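You operate a simulated robot arm through the tools that you are given. There is no shell and no other tool. Be economical: measure what you need, move in short steps, check, and stop when the job is done.

Carry out the task below with a simulated two-armed robot. There is one attempt and no reset: what you move stays moved.

JOB
Home the grey machine's head, then jog it to X 100, Y 150, Z -100.
Fine: leave the other controls alone.

It is judged by the outcome, as a careful person would: the job done as asked, and still so three seconds after it is handed in. It fails if anything else is knocked over, pushed out of place, dropped, spilled or broken.

ROBOT AND FRAMES
Two 7-joint arms with fingered hands on one trunk that stands fixed in place. Base frame: the origin is at the foot of the trunk, x ahead of it, y to its left, z up. Units: m, degrees, N and s.
The left shoulder is at [0.06, 0.138, 0.897], the right one opposite. With the tool pointing down near the work surface each hand reaches from about 0.38 to 0.92 m from the base axis, measured 20 degrees to its own side. Payload 4 kg a hand.
The tool frame of a hand sits at the grasp point between the pads (the TCP): z along the fingers, y along the line on which they close. The tips reach 0.036 m beyond it. The gripper opens to 0.12 m. The gripper's body begins 0.042 m behind the TCP. The gripper is a hand of 5 fingers: y runs from the thumb to the fingers, the wrist lies at [-0.015, -0.109, -0.2] in the tool frame, and closing takes about 1.5 s.
Orientation is that of the tool frame in the base frame, as a unit quaternion [x, y, z, w]. With the fingers straight down and the wrist toward the robot, the tool's x, y and z point along [0, 1, 0], [1, 0, 0] and [0, 0, -1] of the base frame.

CONTROLS
- The arms move only by the tool apply_moves. It takes "left_increments", "right_increments" or both (then of equal length, played together; a hand with none holds still); each is a list of rows, each a list of 7 numbers: the turn, a rotation vector about the tool's x, y, z in rad, then the shift along the tool's x, y, z in m, then the closure in counts, from 0 (fully open) to 255 (shut). In form: [[wx, wy, wz, tx, ty, tz, grip], ...]. A call has 1 to 20 rows; each row is the pose to reach, as a shift and turn from the pose commanded when the call began, along the tool's axes at that moment. Rows are played at 5 a second. More than 0.05 m and 8.6 degrees between two rows, or a gripper value outside its range, and nothing of the call is played. Where a pose cannot be reached the arm comes as near as it can. A force on the tool above 40 N (or 10 N above the force at the start of the call, whichever is more), or a blocked arm, ends the call early, and 0.2 s more pass. Each finger travels about 0.153 m/s and halts on what it meets, pressing with about 30 N; the grip force reading is that of the motor and also rises with nothing between the fingers. The clock runs only during rows and for 0.2 s after the last one: add rows that repeat a pose to give the fingers time. The reply holds the time, the measured pose of the TCP, the force on the tool along the base axes, the opening and the grip force, in the units named above and with some noise, with the torque about the TCP (base axes, N m) and any sound that the robot's microphone picked up, and new pictures: "pictures" is both (left out), scene, wrist or none (wrist: the cameras of the hands that moved).
- Cameras (640 x 400 px; columns grow to the right, rows downward): "scene" is now at [0.0371, 0.0558, 1.5464]; the picture's right is [0.63, -0.78, 0.00], its down [-0.42, -0.34, -0.84] and it looks along [0.65, 0.53, -0.54] (base axes); focal length 257 px, centre (320, 200). "left" rides on the left gripper at [-0.069, -0.079, -0.131] in its tool frame; the picture's right is [-0.79, -0.29, 0.55], its down [0.55, -0.74, 0.40] and it looks along [0.29, 0.61, 0.74] (tool axes); focal length 222 px, centre (320, 200). "right" rides on the right gripper at [0.069, -0.079, -0.131] in its tool frame; the picture's right is [-0.78, 0.29, -0.55], its down [-0.55, -0.73, 0.40] and it looks along [-0.29, 0.61, 0.74] (tool axes); focal length 222 px, centre (320, 200).
- raise_lower(by): slides the trunk up (or, below 0, down) by that many m; the arms and the scene camera ride with it, the base frame stays. It gives what a move gives, with no picture.
- set_grasp(shape, hand): the hand has 5 fingers and takes this shape, open, in about a second: jaw (thumb against the fingers, like two jaws); tri (thumb and two fingers); tip (a fingertip pinch); poke (one finger out to press); point (the index stretched); flat (the hand flat); cup (the hand cupped); fist (a fist). The gripper value then closes the fingers along that shape, each until it touches; the sizes above hold for jaw. It gives what a move gives, with no picture.
- head_to(pan, tilt): turns the head with the scene camera to pan (to the left, within 86 degrees either way) and tilt (down, from -29 to 69), counted from straight ahead of the robot. It gives what a move gives, and a new picture of the scene camera.
- pixel_to_xyz(camera, pixels): for up to 12 pixels [column, row] of the newest picture of that camera ("zoom" is the newest enlarged one), the place [x, y, z] in the base frame of the surface seen there, good to about 0.003 m. The clock stands still meanwhile.
- inspect(camera, box): a new picture of the part [left, top, right, bottom] of that camera's present view, enlarged. The clock stands still meanwhile.
- sign_off(): hands the job in; it is judged then, once.

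Go step by step. Measure first, check grasps and placings, and put right what went wrong. The budget is 80 turns and 200 pictures, counting those below and the enlarged ones. Unless the task says otherwise, let go and move clear before handing in, and close with one line.

The tools are called after "Request:" as a command line: name --argument value ..., lists and objects as JSON in quotes. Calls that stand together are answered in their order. apply_moves: Moves the arms, as the interface text tells. Its arguments: {"type":"object","properties":{"left_increments":{"type":"array","items":{"type":"array","items":{"type":"number"}}},"right_increments":{"type":"array","items":{"type":"array","items":{"type":"number"}}},"pictures":{"type":"string","enum":["both","scene","wrist","none"]}},"required":[]} The other tools are called the same way: raise_lower (by) slides the trunk up or down; set_grasp (shape, hand) gives the hand a shape; head_to (pan, tilt) turns the head that bears the scene camera; pixel_to_xyz (camera, pixels) gives the place of the surface under pixels of a picture; inspect (camera, box) takes an enlarged picture of a part of a camera's view; sign_off () hands the job in.

At the start:

```text
t: 0.0
left_eef_pos: [0.427, 0.3357, 1.3339]
left_tool_rot: [0.707, 0.707, -0.001, 0.0]
left_force: [0.4, 0.3, 0.5]
left_moment: [-0.01, -0.02, 0.03]
left_width: 0.1196
left_grip_force: 0.1
left_shape: jaw
right_eef_pos: [0.4879, 0.0168, 1.2848]
right_tool_rot: [0.707, 0.707, 0.0, -0.001]
right_force: [0.4, 0.0, 0.0]
right_moment: [0.01, 0.0, 0.01]
right_width: 0.1198
right_grip_force: 0.1
right_shape: jaw
trunk travel left (down, up): [-0.475, 0.115]
head pan, tilt: [39.1, 32.9]
```

scene: 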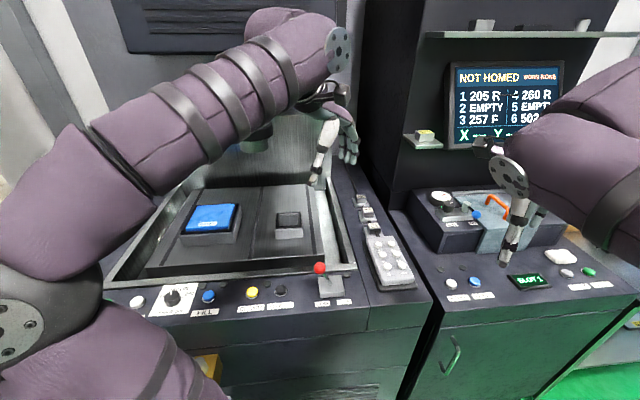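
right: 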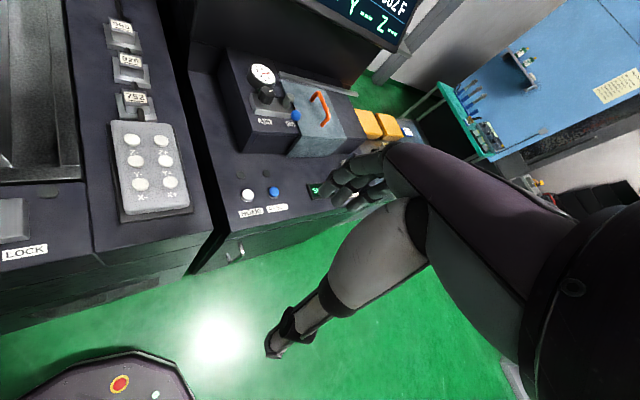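
left: 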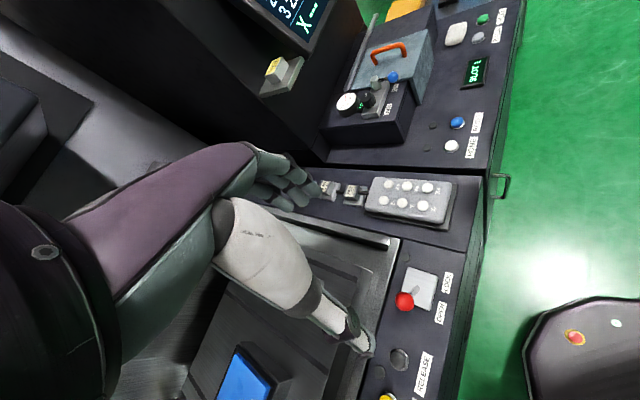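

The scene shows a machine with a screen reading "NOT HOMED" (455-560, 65-145), a jog pendant at (390,262) and several buttons. I'll enlarge these to read the labels.

Request:
inspect --camera "scene" --box '[430, 50, 590, 150]'

Request:
inspect --camera "right" --box '[80, 0, 300, 230]'

Request:
inspect --camera "scene" --box '[420, 180, 640, 310]'

Request:
inspect --camera "scene" --box '[120, 180, 420, 330]'

```text
4.00 times, centred on (510, 100) of scene
```

zoom: 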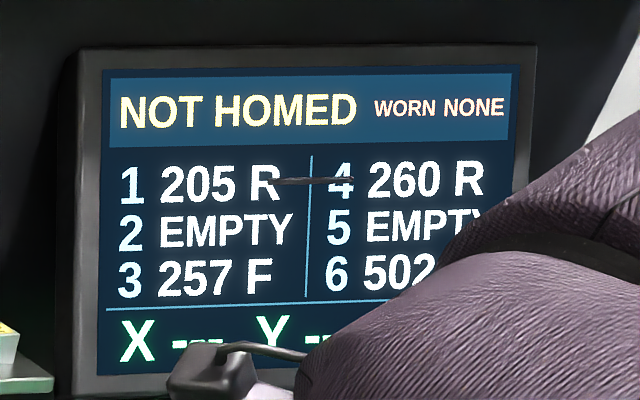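

```text
1.74 times, centred on (190, 115) of right
```

zoom: 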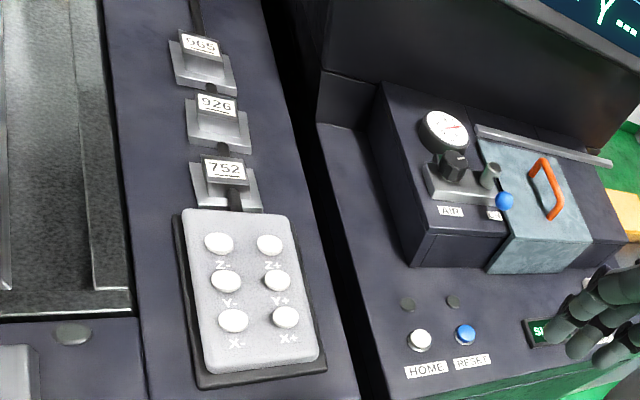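

```text
2.91 times, centred on (530, 245) of scene
```

zoom: 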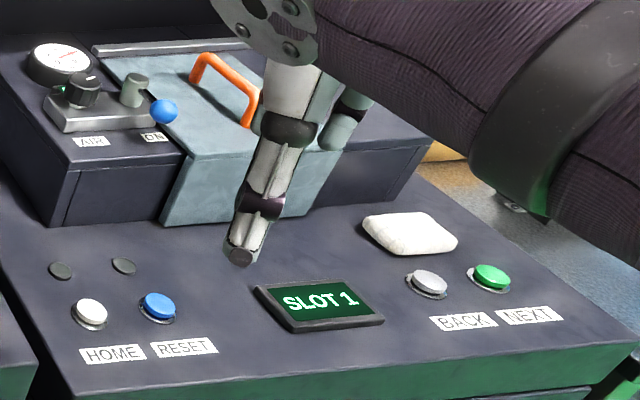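

```text
2.13 times, centred on (270, 255) of scene
```

zoom: 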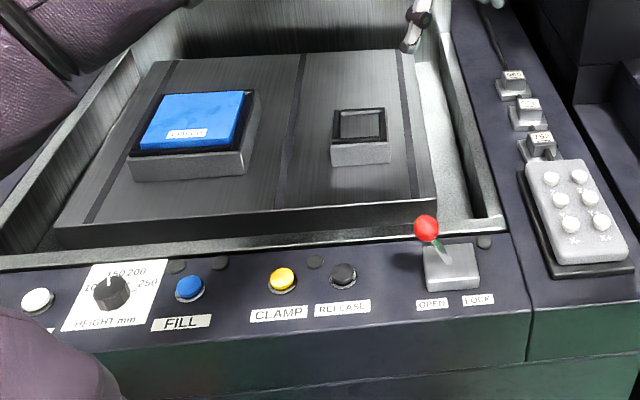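

HOME/RESET are at (88,312)/(158,307) of the zoom, and the Z/Y/X pendant is clear. The labels at far left are hidden, so I'll look around with the head to see whether there are other machines.

Request:
head_to --pan 75 --tilt 30

Request:
head_to --pan 0 --tilt 30

Request:
head_to --pan -60 --tilt 30

```text
t: 1.0
left_eef_pos: [0.4276, 0.3357, 1.3331]
left_tool_rot: [0.707, 0.707, 0.0, 0.0]
left_force: [0.3, -0.5, -0.2]
left_moment: [0.01, 0.03, 0.02]
left_width: 0.1195
left_grip_force: 0.0
left_shape: jaw
right_eef_pos: [0.4874, 0.0164, 1.2852]
right_tool_rot: [0.707, 0.707, -0.001, 0.0]
right_force: [-0.4, 0.6, 0.4]
right_moment: [-0.03, -0.04, 0.01]
right_width: 0.1195
right_grip_force: 0.0
right_shape: jaw
trunk travel left (down, up): [-0.475, 0.115]
head pan, tilt: [75.0, 30.0]
```

scene: 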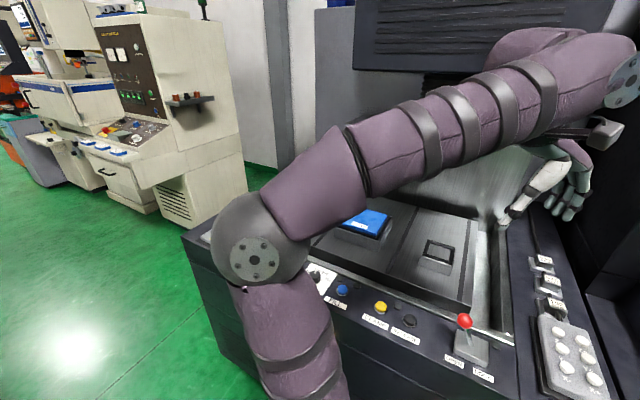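

```text
t: 2.5
left_eef_pos: [0.4269, 0.3357, 1.3342]
left_tool_rot: [0.708, 0.707, 0.0, 0.0]
left_force: [0.2, 0.1, -0.1]
left_moment: [0.0, 0.0, 0.0]
left_width: 0.1196
left_grip_force: 0.1
left_shape: jaw
right_eef_pos: [0.4884, 0.0168, 1.2847]
right_tool_rot: [0.707, 0.707, 0.0, -0.001]
right_force: [0.4, -0.4, 0.2]
right_moment: [0.02, 0.03, 0.0]
right_width: 0.1195
right_grip_force: 0.1
right_shape: jaw
trunk travel left (down, up): [-0.475, 0.115]
head pan, tilt: [0.0, 30.0]
```

scene: 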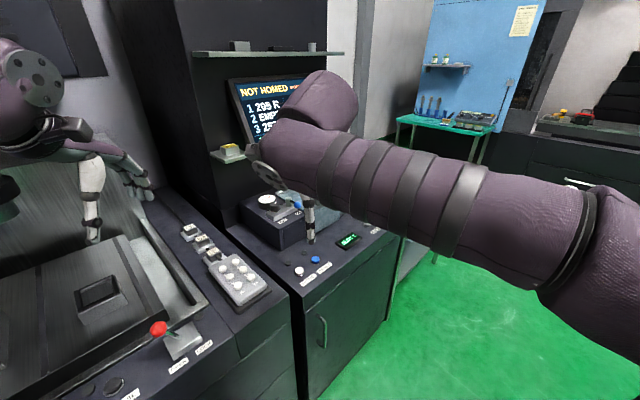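

```text
t: 3.8
left_eef_pos: [0.427, 0.3361, 1.3336]
left_tool_rot: [0.707, 0.708, 0.0, 0.001]
left_force: [-0.2, 0.5, 0.2]
left_moment: [0.02, -0.01, -0.04]
left_width: 0.1196
left_grip_force: 0.1
left_shape: jaw
right_eef_pos: [0.4885, 0.0165, 1.285]
right_tool_rot: [0.707, 0.707, 0.0, 0.0]
right_force: [0.6, 0.5, -0.5]
right_moment: [0.0, 0.02, -0.03]
right_width: 0.1196
right_grip_force: 0.0
right_shape: jaw
trunk travel left (down, up): [-0.475, 0.115]
head pan, tilt: [-60.0, 30.0]
```

scene: 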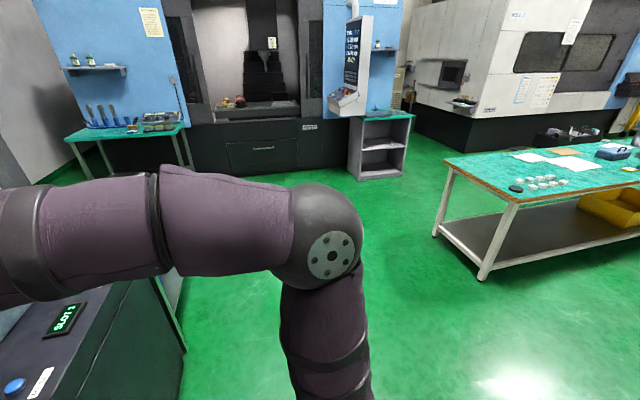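

The other machines are cream or distant, so the grey machine is the one in front, with its HOME button on the right-hand cabinet. I'll turn the head back and measure the buttons, the pendant and the machine head.

Request:
head_to --pan 25 --tilt 35

```text
t: 5.4
left_eef_pos: [0.4277, 0.3365, 1.334]
left_tool_rot: [0.707, 0.707, -0.001, 0.0]
left_force: [0.0, 0.6, 0.1]
left_moment: [0.06, -0.01, 0.0]
left_width: 0.1198
left_grip_force: 0.0
left_shape: jaw
right_eef_pos: [0.4876, 0.0173, 1.2849]
right_tool_rot: [0.707, 0.707, 0.0, 0.0]
right_force: [-0.2, 0.8, -0.2]
right_moment: [0.01, 0.01, -0.01]
right_width: 0.12
right_grip_force: 0.1
right_shape: jaw
trunk travel left (down, up): [-0.475, 0.115]
head pan, tilt: [25.0, 35.0]
```

scene: 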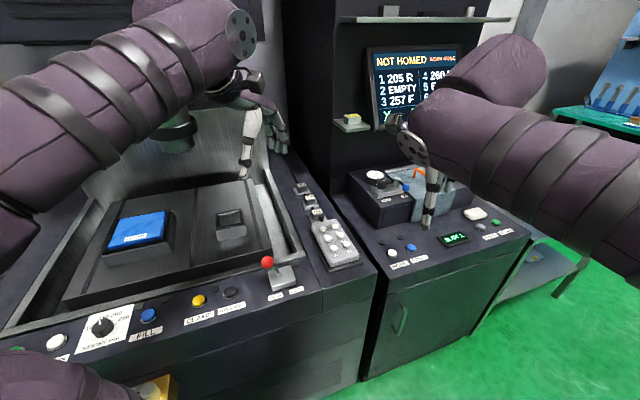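

Request:
inspect --camera "scene" --box '[280, 180, 440, 280]'

Request:
pixel_to_xyz --camera "scene" --pixels '[[392, 253], [410, 247], [178, 140], [175, 110], [128, 232], [230, 218], [268, 262], [380, 265], [252, 150], [300, 80]]'

```text
4.00 times, centred on (360, 230) of scene
```

zoom: 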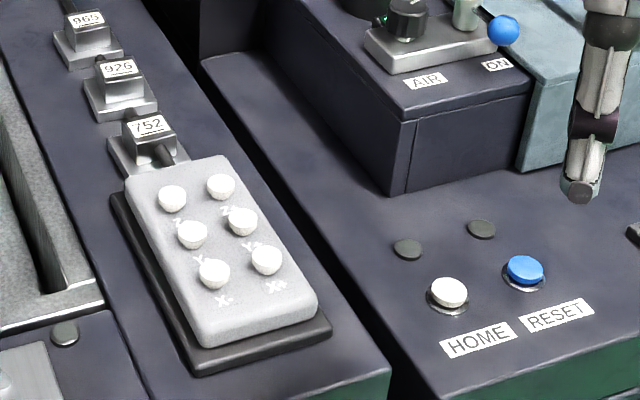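

```text
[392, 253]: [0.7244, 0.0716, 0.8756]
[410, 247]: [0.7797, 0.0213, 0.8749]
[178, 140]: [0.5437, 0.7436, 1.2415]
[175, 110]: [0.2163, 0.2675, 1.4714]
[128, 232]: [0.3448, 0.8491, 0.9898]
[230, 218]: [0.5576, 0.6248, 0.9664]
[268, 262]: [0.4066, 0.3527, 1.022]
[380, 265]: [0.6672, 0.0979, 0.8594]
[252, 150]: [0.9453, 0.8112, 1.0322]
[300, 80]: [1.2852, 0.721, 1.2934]
```

I'll measure the pendant buttons and HOME from the enlarged picture.

Request:
pixel_to_xyz --camera "zoom" --pixels '[[172, 198], [221, 186], [192, 233], [242, 220], [214, 272], [266, 259], [270, 310], [449, 292], [525, 269], [440, 320], [580, 190], [150, 140]]'

Request:
inspect --camera "scene" --box '[120, 60, 320, 200]'

Request:
inspect --camera "left" --box '[300, 100, 500, 320]'

```text
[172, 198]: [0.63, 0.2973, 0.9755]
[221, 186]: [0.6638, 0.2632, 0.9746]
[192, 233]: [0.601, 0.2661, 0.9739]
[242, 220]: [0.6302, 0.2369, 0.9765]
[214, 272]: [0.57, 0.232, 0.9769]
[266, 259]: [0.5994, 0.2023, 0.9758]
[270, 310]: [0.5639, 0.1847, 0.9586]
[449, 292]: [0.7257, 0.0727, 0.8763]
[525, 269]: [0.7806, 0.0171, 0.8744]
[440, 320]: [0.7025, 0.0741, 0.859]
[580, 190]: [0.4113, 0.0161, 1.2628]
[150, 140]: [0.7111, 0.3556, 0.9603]
```

```text
2.86 times, centred on (220, 130) of scene
```

zoom: 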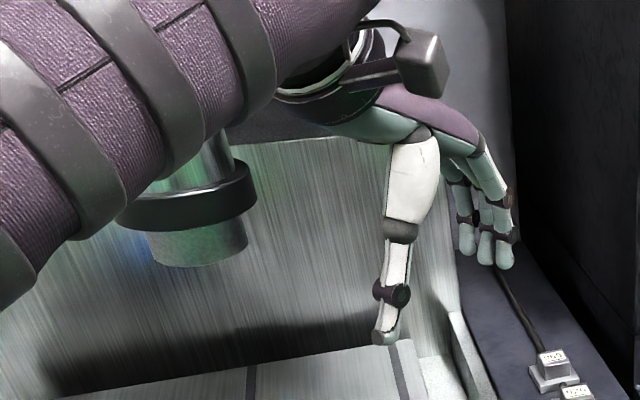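

```text
1.82 times, centred on (400, 210) of left
```

zoom: 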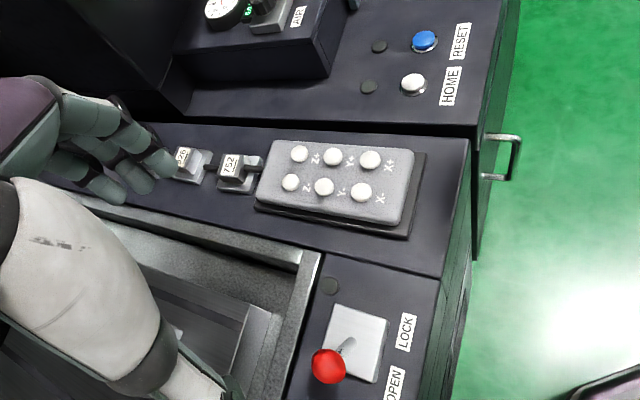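

The pendant buttons are measured: Z- (0.630,0.297), Z+ (0.664,0.263), Y- (0.601,0.266), Y+ (0.630,0.237), X- (0.570,0.232), X+ (0.599,0.202). HOME is at (0.725,0.072,0.876). I'll set the right hand to poke and find its fingertip.

Request:
set_grasp --shape "poke" --hand "right"

Request:
apply_moves --right_increments '[[0, 0, 0, 0, 0, 0, 0], [0, 0, 0, 0, 0, 0, 0]]' --pictures "both"

```text
t: 6.3
left_eef_pos: [0.4268, 0.3351, 1.3333]
left_tool_rot: [0.708, 0.707, 0.0, 0.0]
left_force: [0.6, 0.6, 0.2]
left_moment: [-0.01, 0.03, 0.0]
left_width: 0.1195
left_grip_force: 0.1
left_shape: jaw
right_eef_pos: [0.4872, 0.0175, 1.2857]
right_tool_rot: [0.707, 0.708, 0.0, 0.0]
right_force: [1.0, 0.4, 0.5]
right_moment: [-0.01, -0.01, 0.0]
right_width: 0.0
right_grip_force: 0.1
right_shape: poke
trunk travel left (down, up): [-0.475, 0.115]
head pan, tilt: [25.0, 35.0]
```

```text
t: 6.9
left_eef_pos: [0.4278, 0.3366, 1.3339]
left_tool_rot: [0.707, 0.707, -0.001, 0.0]
left_force: [-0.6, 0.1, 0.0]
left_moment: [0.01, -0.02, 0.03]
left_width: 0.1197
left_grip_force: 0.1
left_shape: jaw
right_eef_pos: [0.4879, 0.0165, 1.2848]
right_tool_rot: [0.707, 0.707, 0.001, 0.0]
right_force: [-0.3, 0.1, 0.6]
right_moment: [-0.03, -0.01, 0.03]
right_width: 0.0
right_grip_force: 0.0
right_shape: poke
trunk travel left (down, up): [-0.475, 0.115]
head pan, tilt: [25.0, 35.0]
```

scene: 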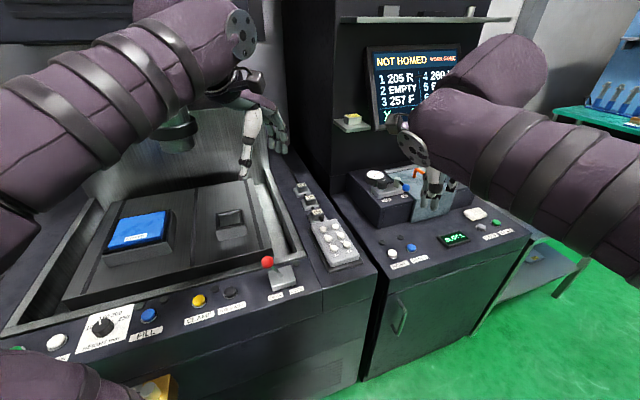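
right: 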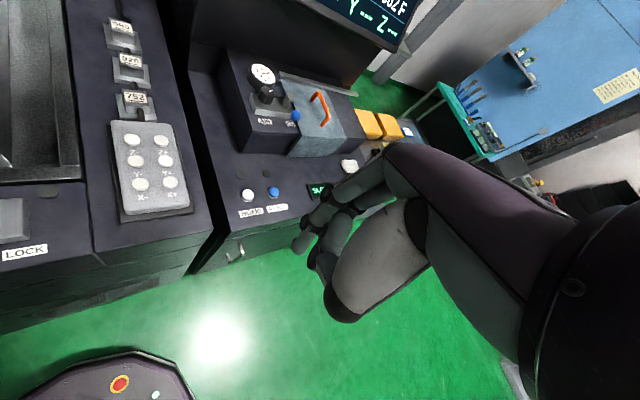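

In the right view a fingertip shows near (300,247). I'll measure it relative to the TCP (0.488,0.017,1.285).

Request:
inspect --camera "right" --box '[260, 150, 420, 330]'

Request:
pixel_to_xyz --camera "right" --pixels '[[300, 243], [304, 236], [320, 262], [322, 215]]'

Request:
inspect --camera "scene" --box '[380, 110, 500, 230]'

```text
2.22 times, centred on (340, 240) of right
```

zoom: 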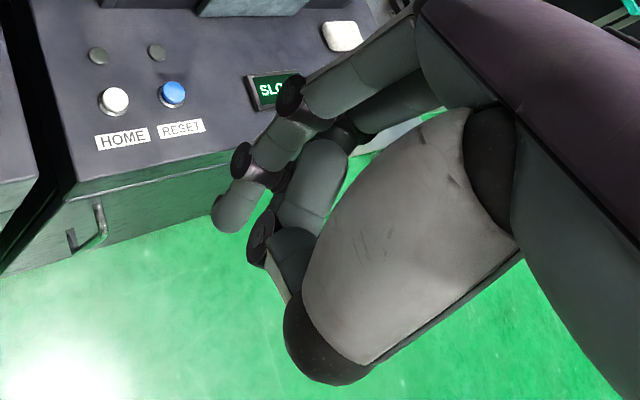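

```text
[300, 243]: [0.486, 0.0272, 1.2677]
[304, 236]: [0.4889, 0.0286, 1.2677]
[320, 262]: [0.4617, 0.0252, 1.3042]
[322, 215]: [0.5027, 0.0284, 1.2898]
```

```text
3.33 times, centred on (440, 170) of scene
```

zoom: 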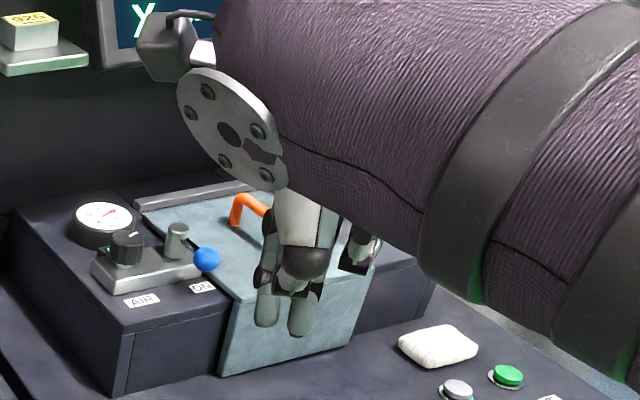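

The index tip sits about on the TCP axis, roughly 0.03 m below it. I'll check the obstacles near HOME (AIR block at (375,215) and its valve) before moving over.

Request:
pixel_to_xyz --camera "scene" --pixels '[[378, 226], [381, 213], [412, 205], [410, 220], [377, 176], [405, 188], [349, 175], [455, 238]]'

```text
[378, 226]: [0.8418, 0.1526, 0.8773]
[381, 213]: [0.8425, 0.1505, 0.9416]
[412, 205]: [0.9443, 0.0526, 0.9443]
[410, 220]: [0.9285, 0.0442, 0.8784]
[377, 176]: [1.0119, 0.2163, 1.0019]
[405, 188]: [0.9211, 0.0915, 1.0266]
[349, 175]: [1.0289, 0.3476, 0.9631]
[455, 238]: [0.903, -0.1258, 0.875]
```

Clear: the AIR block starts at x≥0.84. I'll move the right fingertip to about 0.1 m above HOME.

Request:
apply_moves --right_increments '[[0, 0, 0, 0.01, 0.04, 0.02, 0], [0, 0, 0, 0.02, 0.075, 0.04, 0], [0, 0, 0, 0.03, 0.11, 0.07, 0], [0, 0, 0, 0.04, 0.145, 0.1, 0], [0, 0, 0, 0.05, 0.18, 0.13, 0], [0, 0, 0, 0.055, 0.21, 0.16, 0], [0, 0, 0, 0.055, 0.237, 0.195, 0], [0, 0, 0, 0.055, 0.237, 0.23, 0], [0, 0, 0, 0.055, 0.237, 0.25, 0], [0, 0, 0, 0.055, 0.237, 0.25, 0]]'

```text
t: 9.1
left_eef_pos: [0.4264, 0.336, 1.333]
left_tool_rot: [0.707, 0.707, 0.0, 0.0]
left_force: [-0.3, -0.7, -0.3]
left_moment: [0.01, -0.01, -0.03]
left_width: 0.1198
left_grip_force: 0.1
left_shape: jaw
right_eef_pos: [0.724, 0.0713, 1.0352]
right_tool_rot: [0.707, 0.707, 0.0, 0.0]
right_force: [0.3, 0.5, 0.6]
right_moment: [-0.01, -0.01, -0.01]
right_width: 0.0
right_grip_force: 0.1
right_shape: poke
trunk travel left (down, up): [-0.475, 0.115]
head pan, tilt: [25.0, 35.0]
```

scene: 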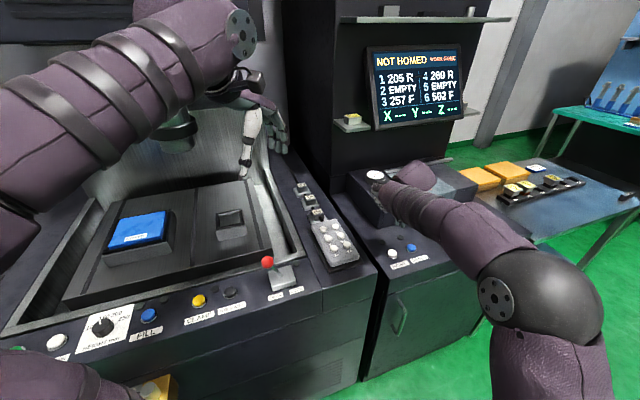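
right: 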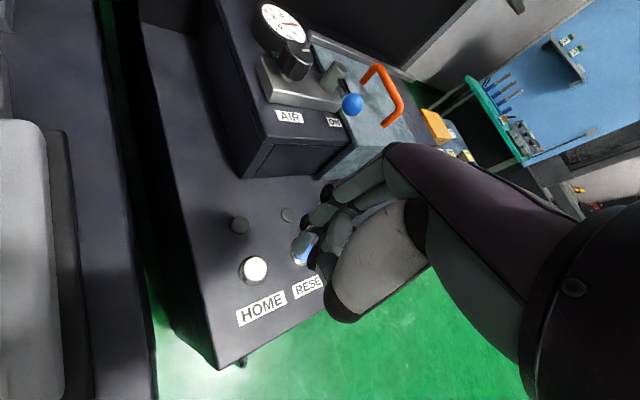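

The right view now shows HOME at (254,270) and the fingertip near (305,245). I'll enlarge and measure both before pressing.

Request:
inspect --camera "right" --box '[220, 180, 380, 320]'

Request:
pixel_to_xyz --camera "right" --pixels '[[256, 270], [254, 266], [303, 240], [298, 243], [302, 258]]'

```text
2.86 times, centred on (300, 250) of right
```

zoom: 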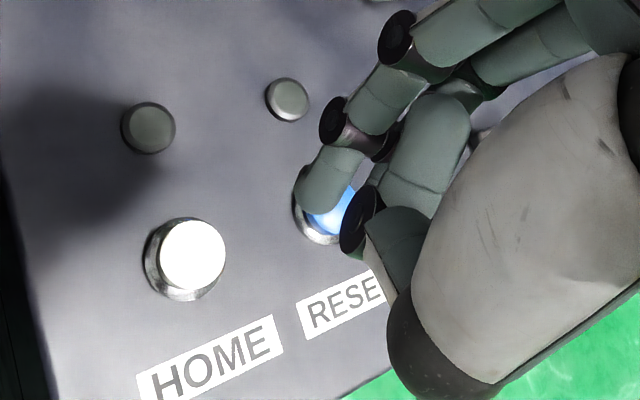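

```text
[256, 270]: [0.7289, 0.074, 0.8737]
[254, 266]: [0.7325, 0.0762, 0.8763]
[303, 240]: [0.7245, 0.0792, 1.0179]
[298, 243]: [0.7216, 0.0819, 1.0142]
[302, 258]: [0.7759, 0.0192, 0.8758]
```

The fingertip is centred over HOME within a few mm, tip at about z 1.007. I'll descend close to the button.

Request:
apply_moves --right_increments '[[0, 0, 0, 0, 0.004, 0.04, 0], [0, 0, 0, 0, 0.004, 0.08, 0], [0, 0, 0, 0, 0.004, 0.11, 0], [0, 0, 0, 0, 0.004, 0.12, 0], [0, 0, 0, 0, 0.004, 0.12, 0]]'

Request:
inspect --camera "right" --box '[220, 180, 380, 320]'

```text
t: 10.3
left_eef_pos: [0.427, 0.3357, 1.333]
left_tool_rot: [0.708, 0.706, 0.001, 0.0]
left_force: [-0.2, -0.5, -0.5]
left_moment: [0.03, 0.02, 0.01]
left_width: 0.1197
left_grip_force: 0.0
left_shape: jaw
right_eef_pos: [0.7292, 0.0712, 0.914]
right_tool_rot: [0.707, 0.707, 0.0, 0.0]
right_force: [0.0, -0.4, -0.4]
right_moment: [0.01, 0.0, 0.0]
right_width: 0.0
right_grip_force: 0.2
right_shape: poke
trunk travel left (down, up): [-0.475, 0.115]
head pan, tilt: [25.0, 35.0]
```

scene: 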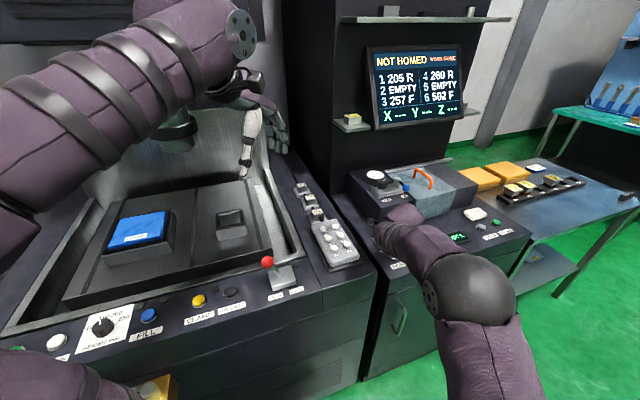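
right: 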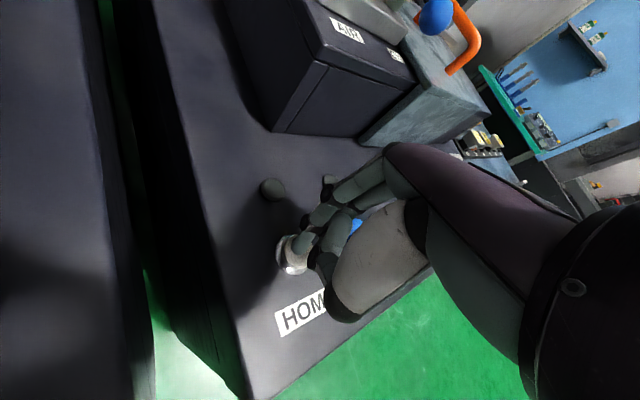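

```text
2.86 times, centred on (300, 250) of right
```

zoom: 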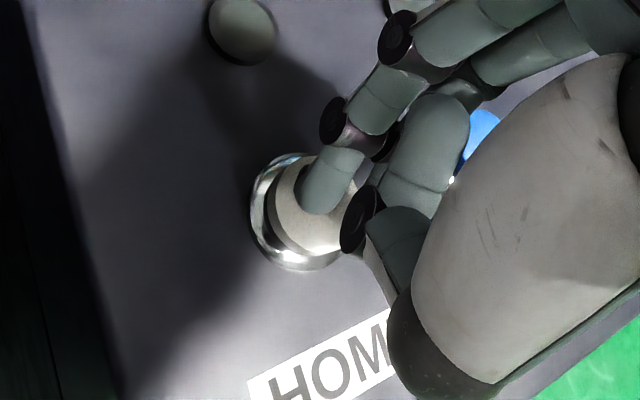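

The tip is just above the centre of HOME with no contact force yet. I'll press a few mm and release.

Request:
apply_moves --right_increments '[[0, 0, 0, 0, 0, 0.003, 0], [0, 0, 0, 0, 0, 0.006, 0], [0, 0, 0, 0, 0, 0.009, 0], [0, 0, 0, 0, 0, 0.009, 0]]' --pictures "scene"

```text
t: 11.3
left_eef_pos: [0.427, 0.3352, 1.3336]
left_tool_rot: [0.708, 0.707, 0.001, 0.001]
left_force: [-0.6, -0.7, 1.1]
left_moment: [0.0, 0.02, 0.01]
left_width: 0.1199
left_grip_force: 0.1
left_shape: jaw
right_eef_pos: [0.7278, 0.0715, 0.9052]
right_tool_rot: [0.706, 0.708, 0.001, 0.0]
right_force: [1.5, 0.1, 3.8]
right_moment: [0.04, -0.06, -0.02]
right_width: 0.0
right_grip_force: 0.2
right_shape: poke
trunk travel left (down, up): [-0.475, 0.115]
head pan, tilt: [25.0, 35.0]
heard: click
```

scene: 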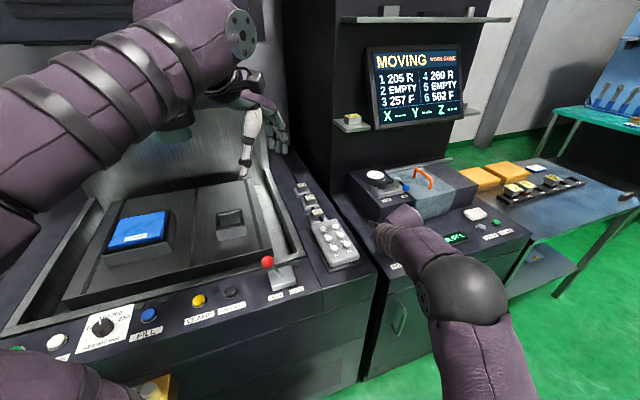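

A click sounded and the screen shows MOVING. Contact is at about TCP z 0.906. I'll lift off and let it home while watching.

Request:
apply_moves --right_increments '[[0, 0, 0, 0, 0, -0.04, 0], [0, 0, 0, 0, 0, -0.08, 0], [0, 0, 0, 0, 0, -0.12, 0], [0, 0, 0, 0, 0, -0.16, 0], [0, 0, 0, 0, 0, -0.16, 0], [0, 0, 0, 0, 0, -0.16, 0], [0, 0, 0, 0, 0, -0.16, 0], [0, 0, 0, 0, 0, -0.16, 0], [0, 0, 0, 0, 0, -0.16, 0], [0, 0, 0, 0, 0, -0.16, 0]]' --pictures "scene"

Request:
inspect --camera "scene" --box '[350, 30, 510, 130]'

```text
t: 13.5
left_eef_pos: [0.4267, 0.3368, 1.3338]
left_tool_rot: [0.707, 0.707, 0.0, -0.001]
left_force: [0.4, 0.0, 0.2]
left_moment: [0.0, 0.0, 0.0]
left_width: 0.1198
left_grip_force: 0.1
left_shape: jaw
right_eef_pos: [0.7292, 0.0697, 1.0676]
right_tool_rot: [0.707, 0.707, 0.0, 0.001]
right_force: [0.5, 0.1, 0.3]
right_moment: [0.02, -0.01, 0.02]
right_width: 0.0
right_grip_force: 0.1
right_shape: poke
trunk travel left (down, up): [-0.475, 0.115]
head pan, tilt: [25.0, 35.0]
```

scene: 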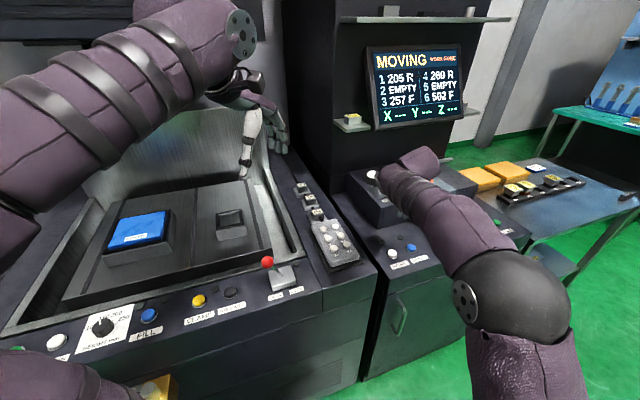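

```text
4.00 times, centred on (430, 80) of scene
```

zoom: 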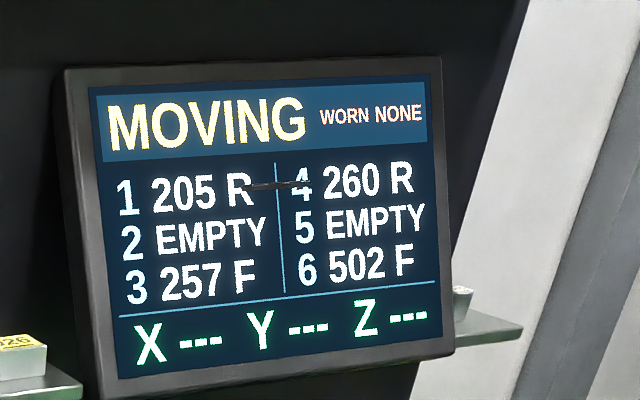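

Still MOVING. I'll move the right hand above X+ and pull the left hand up and back, so the arms and the machine head have room.

Request:
apply_moves --left_increments '[[0, 0, 0, 0, -0.01, -0.03, 0], [0, 0, 0, 0, -0.03, -0.06, 0], [0, 0, 0, 0, -0.05, -0.09, 0], [0, 0, 0, 0, -0.07, -0.12, 0], [0, 0, 0, 0, -0.07, -0.12, 0], [0, 0, 0, 0, -0.07, -0.12, 0], [0, 0, 0, 0, -0.07, -0.12, 0], [0, 0, 0, 0, -0.07, -0.12, 0]]' --right_increments '[[0, 0, 0, 0, 0, 0, 0], [0, 0, 0, 0.02, -0.02, 0, 0], [0, 0, 0, 0.05, -0.05, 0, 0], [0, 0, 0, 0.08, -0.08, 0, 0], [0, 0, 0, 0.11, -0.11, 0, 0], [0, 0, 0, 0.13, -0.13, 0, 0], [0, 0, 0, 0.13, -0.13, 0, 0], [0, 0, 0, 0.13, -0.13, 0, 0]]'

Request:
inspect --camera "right" --box '[220, 180, 380, 320]'

```text
t: 15.3
left_eef_pos: [0.3555, 0.3386, 1.4541]
left_tool_rot: [0.706, 0.708, 0.001, 0.0]
left_force: [-0.1, -0.4, -0.6]
left_moment: [-0.01, 0.0, -0.03]
left_width: 0.1197
left_grip_force: 0.0
left_shape: jaw
right_eef_pos: [0.5993, 0.1996, 1.0674]
right_tool_rot: [0.707, 0.707, -0.001, 0.0]
right_force: [0.7, 0.4, 0.3]
right_moment: [-0.02, -0.01, -0.01]
right_width: 0.0
right_grip_force: 0.1
right_shape: poke
trunk travel left (down, up): [-0.475, 0.115]
head pan, tilt: [25.0, 35.0]
```

scene: 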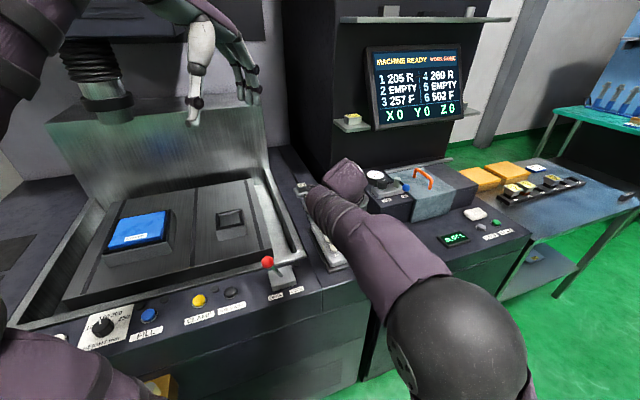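
right: 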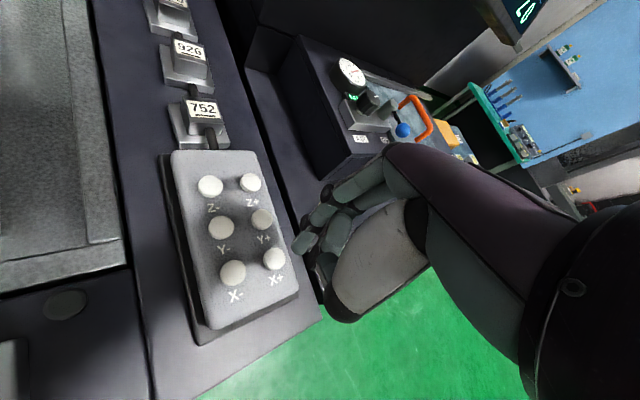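
left: 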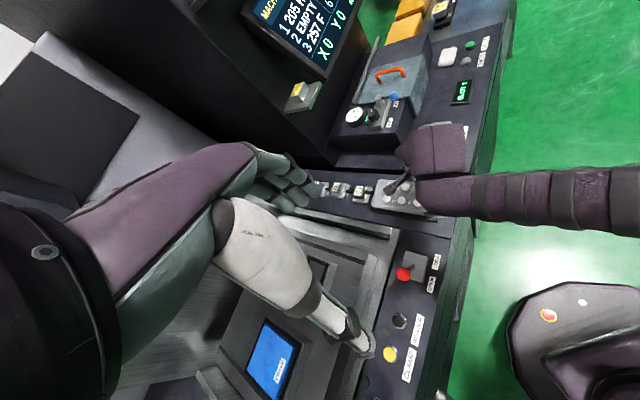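

```text
2.86 times, centred on (300, 250) of right
```

zoom: 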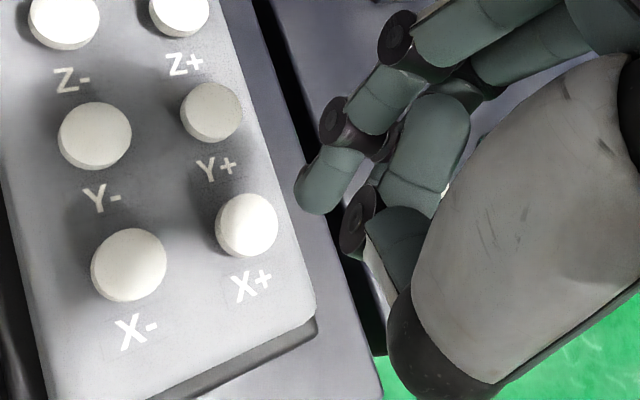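

Homed: the screen reads MACHINE READY, X0 Y0 Z0. The X+ label is confirmed, so I'll re-measure the buttons from this close view.

Request:
pixel_to_xyz --camera "zoom" --pixels '[[248, 220], [212, 107], [180, 10], [126, 260], [95, 133], [65, 15]]'

Request:
apply_moves --right_increments '[[0, 0, 0, 0, 0, 0.03, 0], [0, 0, 0, 0, 0, 0.05, 0], [0, 0, 0, 0, 0, 0.053, 0], [0, 0, 0, 0, 0, 0.053, 0]]' --pictures "wrist"

Request:
inspect --camera "right" --box '[220, 180, 380, 320]'

```text
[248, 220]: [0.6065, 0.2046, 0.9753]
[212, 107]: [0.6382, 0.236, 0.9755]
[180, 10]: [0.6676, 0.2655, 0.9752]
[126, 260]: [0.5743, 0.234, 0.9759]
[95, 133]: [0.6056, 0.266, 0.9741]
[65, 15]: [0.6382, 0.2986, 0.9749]
```

```text
t: 16.3
left_eef_pos: [0.3557, 0.3384, 1.4543]
left_tool_rot: [0.707, 0.707, 0.0, 0.0]
left_force: [0.2, 0.6, -0.6]
left_moment: [-0.02, 0.0, -0.03]
left_width: 0.12
left_grip_force: 0.0
left_shape: jaw
right_eef_pos: [0.5997, 0.2006, 1.0129]
right_tool_rot: [0.707, 0.708, 0.0, 0.0]
right_force: [0.6, 0.3, 0.4]
right_moment: [-0.01, 0.03, 0.01]
right_width: 0.0
right_grip_force: 0.0
right_shape: poke
trunk travel left (down, up): [-0.475, 0.115]
head pan, tilt: [25.0, 35.0]
```

right: 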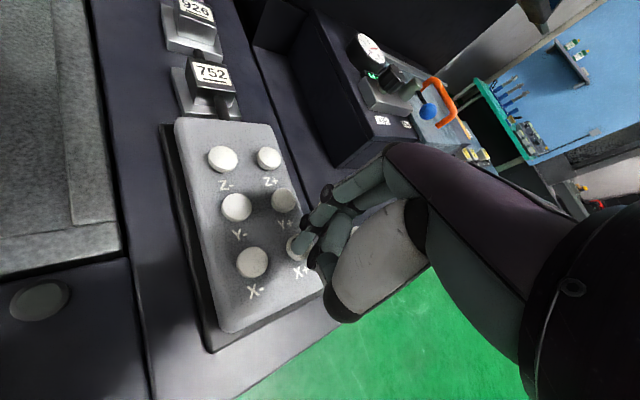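

```text
2.86 times, centred on (300, 250) of right
```

zoom: 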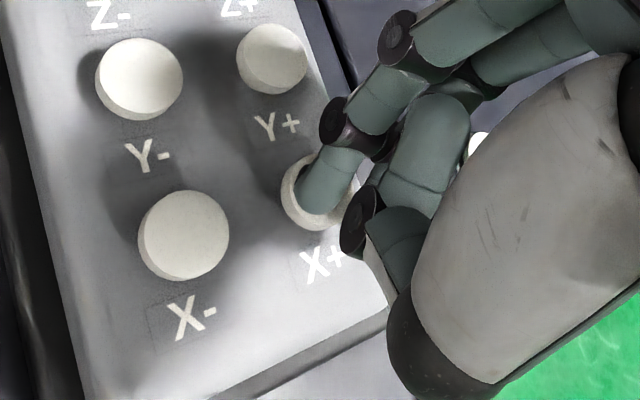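

The tip is over X+. I'll give one short press and read how far it jogs.

Request:
apply_moves --right_increments '[[0, 0, 0, 0.001, 0.003, 0.004, 0], [0, 0, 0, 0.001, 0.003, 0.009, 0], [0, 0, 0, 0.001, 0.003, 0, 0], [0, 0, 0, 0.001, 0.003, 0, 0]]' --pictures "none"

Request:
inspect --camera "scene" --box '[350, 30, 510, 130]'

```text
t: 17.3
left_eef_pos: [0.3557, 0.3374, 1.4544]
left_tool_rot: [0.707, 0.707, 0.0, 0.0]
left_force: [-0.1, 0.5, -0.3]
left_moment: [-0.01, -0.02, -0.01]
left_width: 0.1199
left_grip_force: 0.0
left_shape: jaw
right_eef_pos: [0.6011, 0.203, 1.0125]
right_tool_rot: [0.707, 0.707, 0.001, 0.001]
right_force: [-1.2, -0.9, 0.0]
right_moment: [-0.02, -0.02, -0.01]
right_width: 0.0
right_grip_force: 0.0
right_shape: poke
trunk travel left (down, up): [-0.475, 0.115]
head pan, tilt: [25.0, 35.0]
heard: click
```

```text
4.00 times, centred on (430, 80) of scene
```

zoom: 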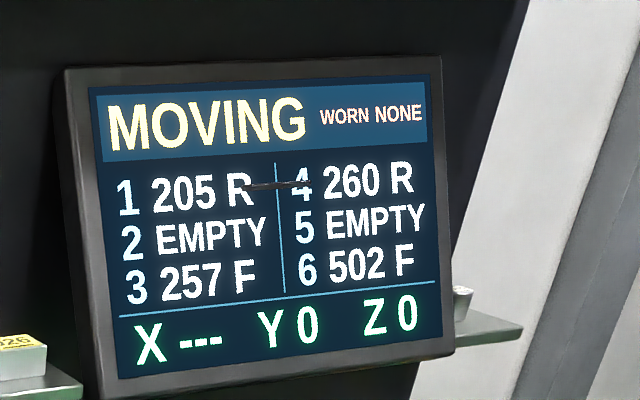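

The press registered and X is moving, so I'll wait a second and read it.

Request:
apply_moves --right_increments '[[0, 0, 0, 0, 0, 0, 0], [0, 0, 0, 0, 0, 0, 0], [0, 0, 0, 0, 0, 0, 0], [0, 0, 0, 0, 0, 0, 0], [0, 0, 0, 0, 0, 0, 0]]' --pictures "none"

Request:
inspect --camera "scene" --box '[350, 30, 510, 130]'

```text
t: 18.5
left_eef_pos: [0.3577, 0.3382, 1.454]
left_tool_rot: [0.707, 0.707, 0.001, 0.0]
left_force: [0.0, 0.1, -0.6]
left_moment: [-0.01, 0.01, 0.01]
left_width: 0.1196
left_grip_force: 0.0
left_shape: jaw
right_eef_pos: [0.6023, 0.2026, 1.0129]
right_tool_rot: [0.707, 0.707, 0.0, 0.0]
right_force: [-0.6, -0.2, -0.6]
right_moment: [-0.03, 0.0, -0.03]
right_width: 0.0001
right_grip_force: 0.0
right_shape: poke
trunk travel left (down, up): [-0.475, 0.115]
head pan, tilt: [25.0, 35.0]
```

```text
4.00 times, centred on (430, 80) of scene
```

zoom: 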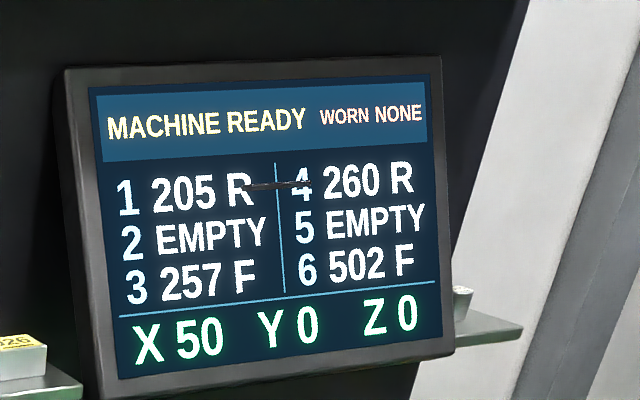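

Each press jogs 50 mm and X now reads 50. I'll press X+ once more and wait.

Request:
apply_moves --right_increments '[[0, 0, 0, 0, 0, 0.004, 0], [0, 0, 0, 0, 0, 0.009, 0], [0, 0, 0, 0, 0, 0, 0], [0, 0, 0, 0, 0, 0, 0], [0, 0, 0, 0, 0, -0.02, 0], [0, 0, 0, 0, 0, -0.02, 0], [0, 0, 0, 0, 0, -0.02, 0], [0, 0, 0, 0, 0, -0.02, 0], [0, 0, 0, 0, 0, -0.02, 0], [0, 0, 0, 0, 0, -0.02, 0]]' --pictures "none"

Request:
inspect --camera "scene" --box '[350, 30, 510, 130]'

```text
t: 20.7
left_eef_pos: [0.3561, 0.3384, 1.4537]
left_tool_rot: [0.707, 0.707, 0.0, -0.001]
left_force: [0.8, -0.4, 0.1]
left_moment: [0.02, 0.0, 0.0]
left_width: 0.1196
left_grip_force: 0.1
left_shape: jaw
right_eef_pos: [0.6035, 0.2027, 1.0322]
right_tool_rot: [0.707, 0.707, 0.001, 0.001]
right_force: [0.0, 0.6, -0.1]
right_moment: [-0.01, 0.0, -0.02]
right_width: 0.0002
right_grip_force: 0.1
right_shape: poke
trunk travel left (down, up): [-0.475, 0.115]
head pan, tilt: [25.0, 35.0]
heard: click
```

```text
4.00 times, centred on (430, 80) of scene
```

zoom: 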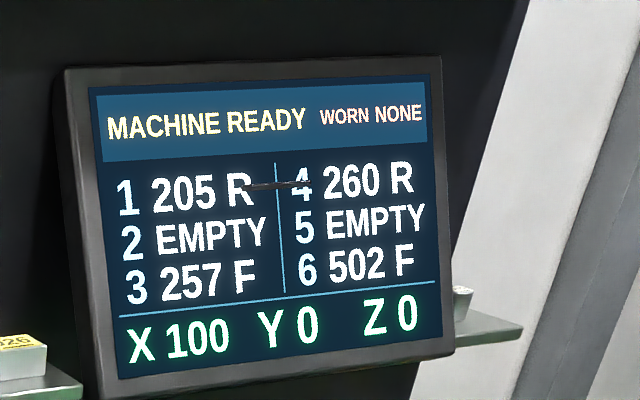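

X reads 100. I'll move to Y+ at (0.635,0.236), staying above it.

Request:
apply_moves --right_increments '[[0, 0, 0, 0.016, 0.016, 0, 0], [0, 0, 0, 0.032, 0.032, 0, 0], [0, 0, 0, 0.032, 0.032, 0.02, 0], [0, 0, 0, 0.032, 0.032, 0.02, 0]]' --pictures "none"

Request:
inspect --camera "right" --box '[220, 180, 380, 320]'

Request:
inspect --camera "scene" --box '[0, 0, 640, 400]'

```text
t: 21.7
left_eef_pos: [0.3558, 0.3379, 1.4542]
left_tool_rot: [0.707, 0.708, -0.001, 0.0]
left_force: [-0.8, 0.3, 0.5]
left_moment: [0.0, -0.01, 0.0]
left_width: 0.1198
left_grip_force: 0.1
left_shape: jaw
right_eef_pos: [0.6341, 0.2362, 1.0118]
right_tool_rot: [0.707, 0.707, 0.0, 0.001]
right_force: [-0.5, -0.1, 0.9]
right_moment: [-0.01, 0.01, -0.01]
right_width: 0.0
right_grip_force: 0.1
right_shape: poke
trunk travel left (down, up): [-0.475, 0.115]
head pan, tilt: [25.0, 35.0]
```

```text
2.86 times, centred on (300, 250) of right
```

zoom: 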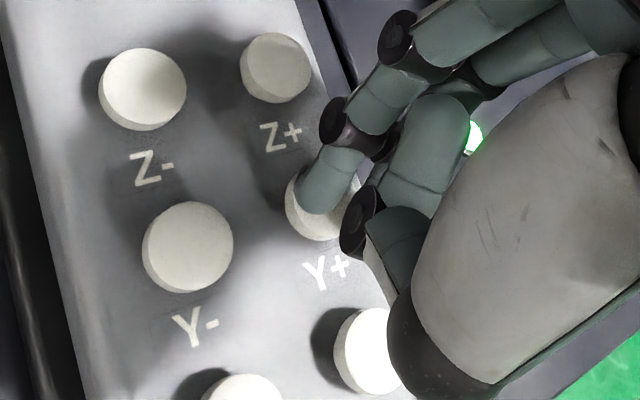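

```text
1.00 times, centred on (320, 200) of scene (not enlarged: the box is as wide or as high as the picture)
```

zoom: 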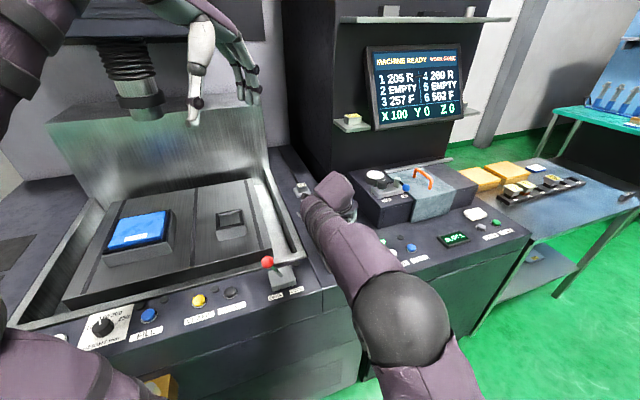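

The tip is on Y+. Before jogging I'll measure the head against the left hand.

Request:
pixel_to_xyz --camera "scene" --pixels '[[140, 112], [132, 95], [130, 65], [205, 60], [60, 100], [50, 60]]'

Request:
apply_moves --right_increments '[[0, 0, 0, 0, 0, 0.004, 0], [0, 0, 0, 0, 0, 0.009, 0], [0, 0, 0, 0, 0, 0, 0], [0, 0, 0, 0, 0, 0, 0], [0, 0, 0, 0, 0, 0, 0], [0, 0, 0, 0, 0, 0, 0], [0, 0, 0, 0, 0, 0, 0], [0, 0, 0, 0, 0, 0, 0], [0, 0, 0, 0, 0, 0, 0]]' --pictures "scene"

```text
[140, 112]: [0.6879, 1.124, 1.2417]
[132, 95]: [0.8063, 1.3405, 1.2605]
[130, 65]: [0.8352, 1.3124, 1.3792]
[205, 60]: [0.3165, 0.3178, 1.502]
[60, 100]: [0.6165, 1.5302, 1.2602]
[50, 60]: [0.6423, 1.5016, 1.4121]
```

```text
t: 23.7
left_eef_pos: [0.356, 0.3375, 1.4543]
left_tool_rot: [0.707, 0.707, 0.0, 0.0]
left_force: [0.8, -0.3, -0.7]
left_moment: [-0.01, -0.01, 0.02]
left_width: 0.12
left_grip_force: 0.1
left_shape: jaw
right_eef_pos: [0.6351, 0.2344, 1.0134]
right_tool_rot: [0.707, 0.707, -0.001, 0.0]
right_force: [0.0, -0.5, 0.2]
right_moment: [-0.01, -0.01, 0.0]
right_width: 0.0003
right_grip_force: 0.1
right_shape: poke
trunk travel left (down, up): [-0.475, 0.115]
head pan, tilt: [25.0, 35.0]
heard: click
```

scene: 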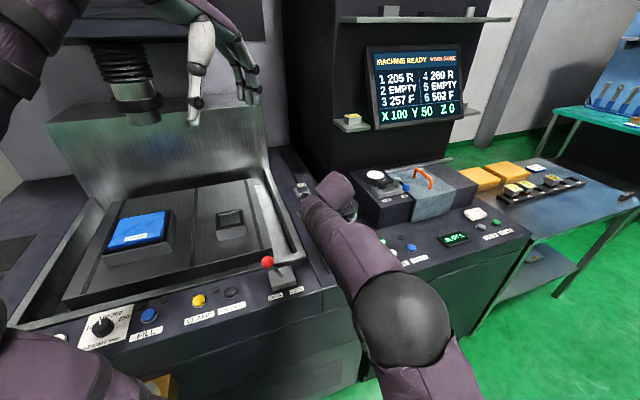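

Y reads 50 and the head is about 0.6 m or more from the left hand. I'll press Y+ twice more, with a wait between.

Request:
apply_moves --right_increments '[[0, 0, 0, 0, 0, 0.004, 0], [0, 0, 0, 0, 0, 0.009, 0], [0, 0, 0, 0, 0, 0, 0], [0, 0, 0, 0, 0, 0, 0], [0, 0, 0, 0, 0, 0, 0], [0, 0, 0, 0, 0, 0, 0], [0, 0, 0, 0, 0, 0, 0], [0, 0, 0, 0, 0, 0, 0], [0, 0, 0, 0, 0, 0, 0], [0, 0, 0, 0, 0, 0, 0]]' --pictures "none"

Request:
inspect --camera "scene" --box '[350, 30, 510, 130]'

```text
t: 25.9
left_eef_pos: [0.3558, 0.3379, 1.4545]
left_tool_rot: [0.708, 0.707, 0.001, 0.0]
left_force: [0.6, -1.0, -0.5]
left_moment: [0.01, -0.02, 0.02]
left_width: 0.1199
left_grip_force: 0.1
left_shape: jaw
right_eef_pos: [0.6339, 0.2339, 1.0124]
right_tool_rot: [0.707, 0.707, 0.0, 0.0]
right_force: [-0.7, 0.1, 0.1]
right_moment: [0.01, 0.03, -0.02]
right_width: 0.0002
right_grip_force: 0.1
right_shape: poke
trunk travel left (down, up): [-0.475, 0.115]
head pan, tilt: [25.0, 35.0]
heard: click
```

```text
4.00 times, centred on (430, 80) of scene
```

zoom: 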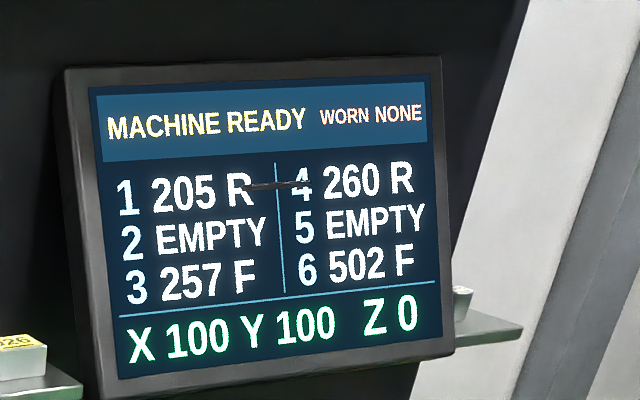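

Y reads 100. One more Y+ press, then I'll lift.

Request:
apply_moves --right_increments '[[0, 0, 0, 0, 0, 0.004, 0], [0, 0, 0, 0, 0, 0.009, 0], [0, 0, 0, 0, 0, 0, 0], [0, 0, 0, 0, 0, -0.03, 0], [0, 0, 0, 0, 0, -0.03, 0], [0, 0, 0, 0, 0, -0.03, 0], [0, 0, 0, 0, 0, -0.03, 0], [0, 0, 0, 0, 0, -0.03, 0], [0, 0, 0, 0, 0, -0.03, 0], [0, 0, 0, 0, 0, -0.03, 0]]' --pictures "scene"

Request:
inspect --camera "scene" --box '[350, 30, 510, 130]'

```text
t: 28.1
left_eef_pos: [0.3559, 0.3385, 1.4539]
left_tool_rot: [0.707, 0.707, 0.0, -0.001]
left_force: [-0.7, 0.7, 0.4]
left_moment: [-0.05, -0.03, 0.02]
left_width: 0.1198
left_grip_force: 0.0
left_shape: jaw
right_eef_pos: [0.6346, 0.2336, 1.0427]
right_tool_rot: [0.707, 0.707, 0.0, 0.0]
right_force: [0.3, -0.6, 0.0]
right_moment: [0.03, -0.04, 0.03]
right_width: 0.0
right_grip_force: 0.0
right_shape: poke
trunk travel left (down, up): [-0.475, 0.115]
head pan, tilt: [25.0, 35.0]
heard: click
```

scene: 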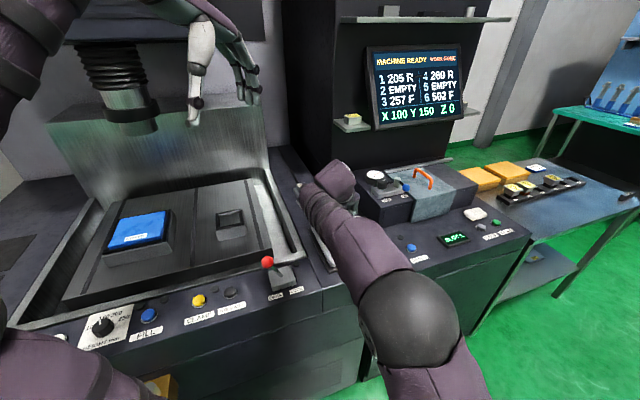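

```text
4.00 times, centred on (430, 80) of scene
```

zoom: 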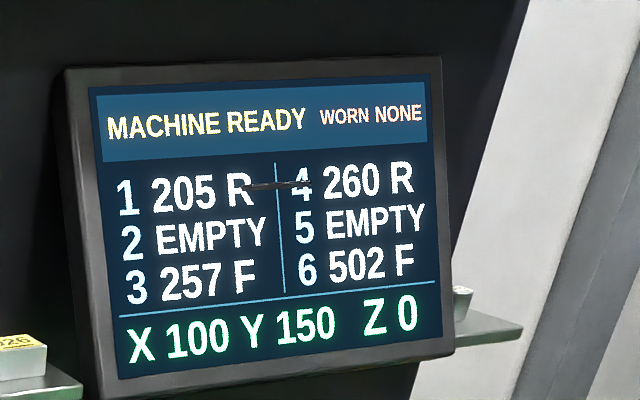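

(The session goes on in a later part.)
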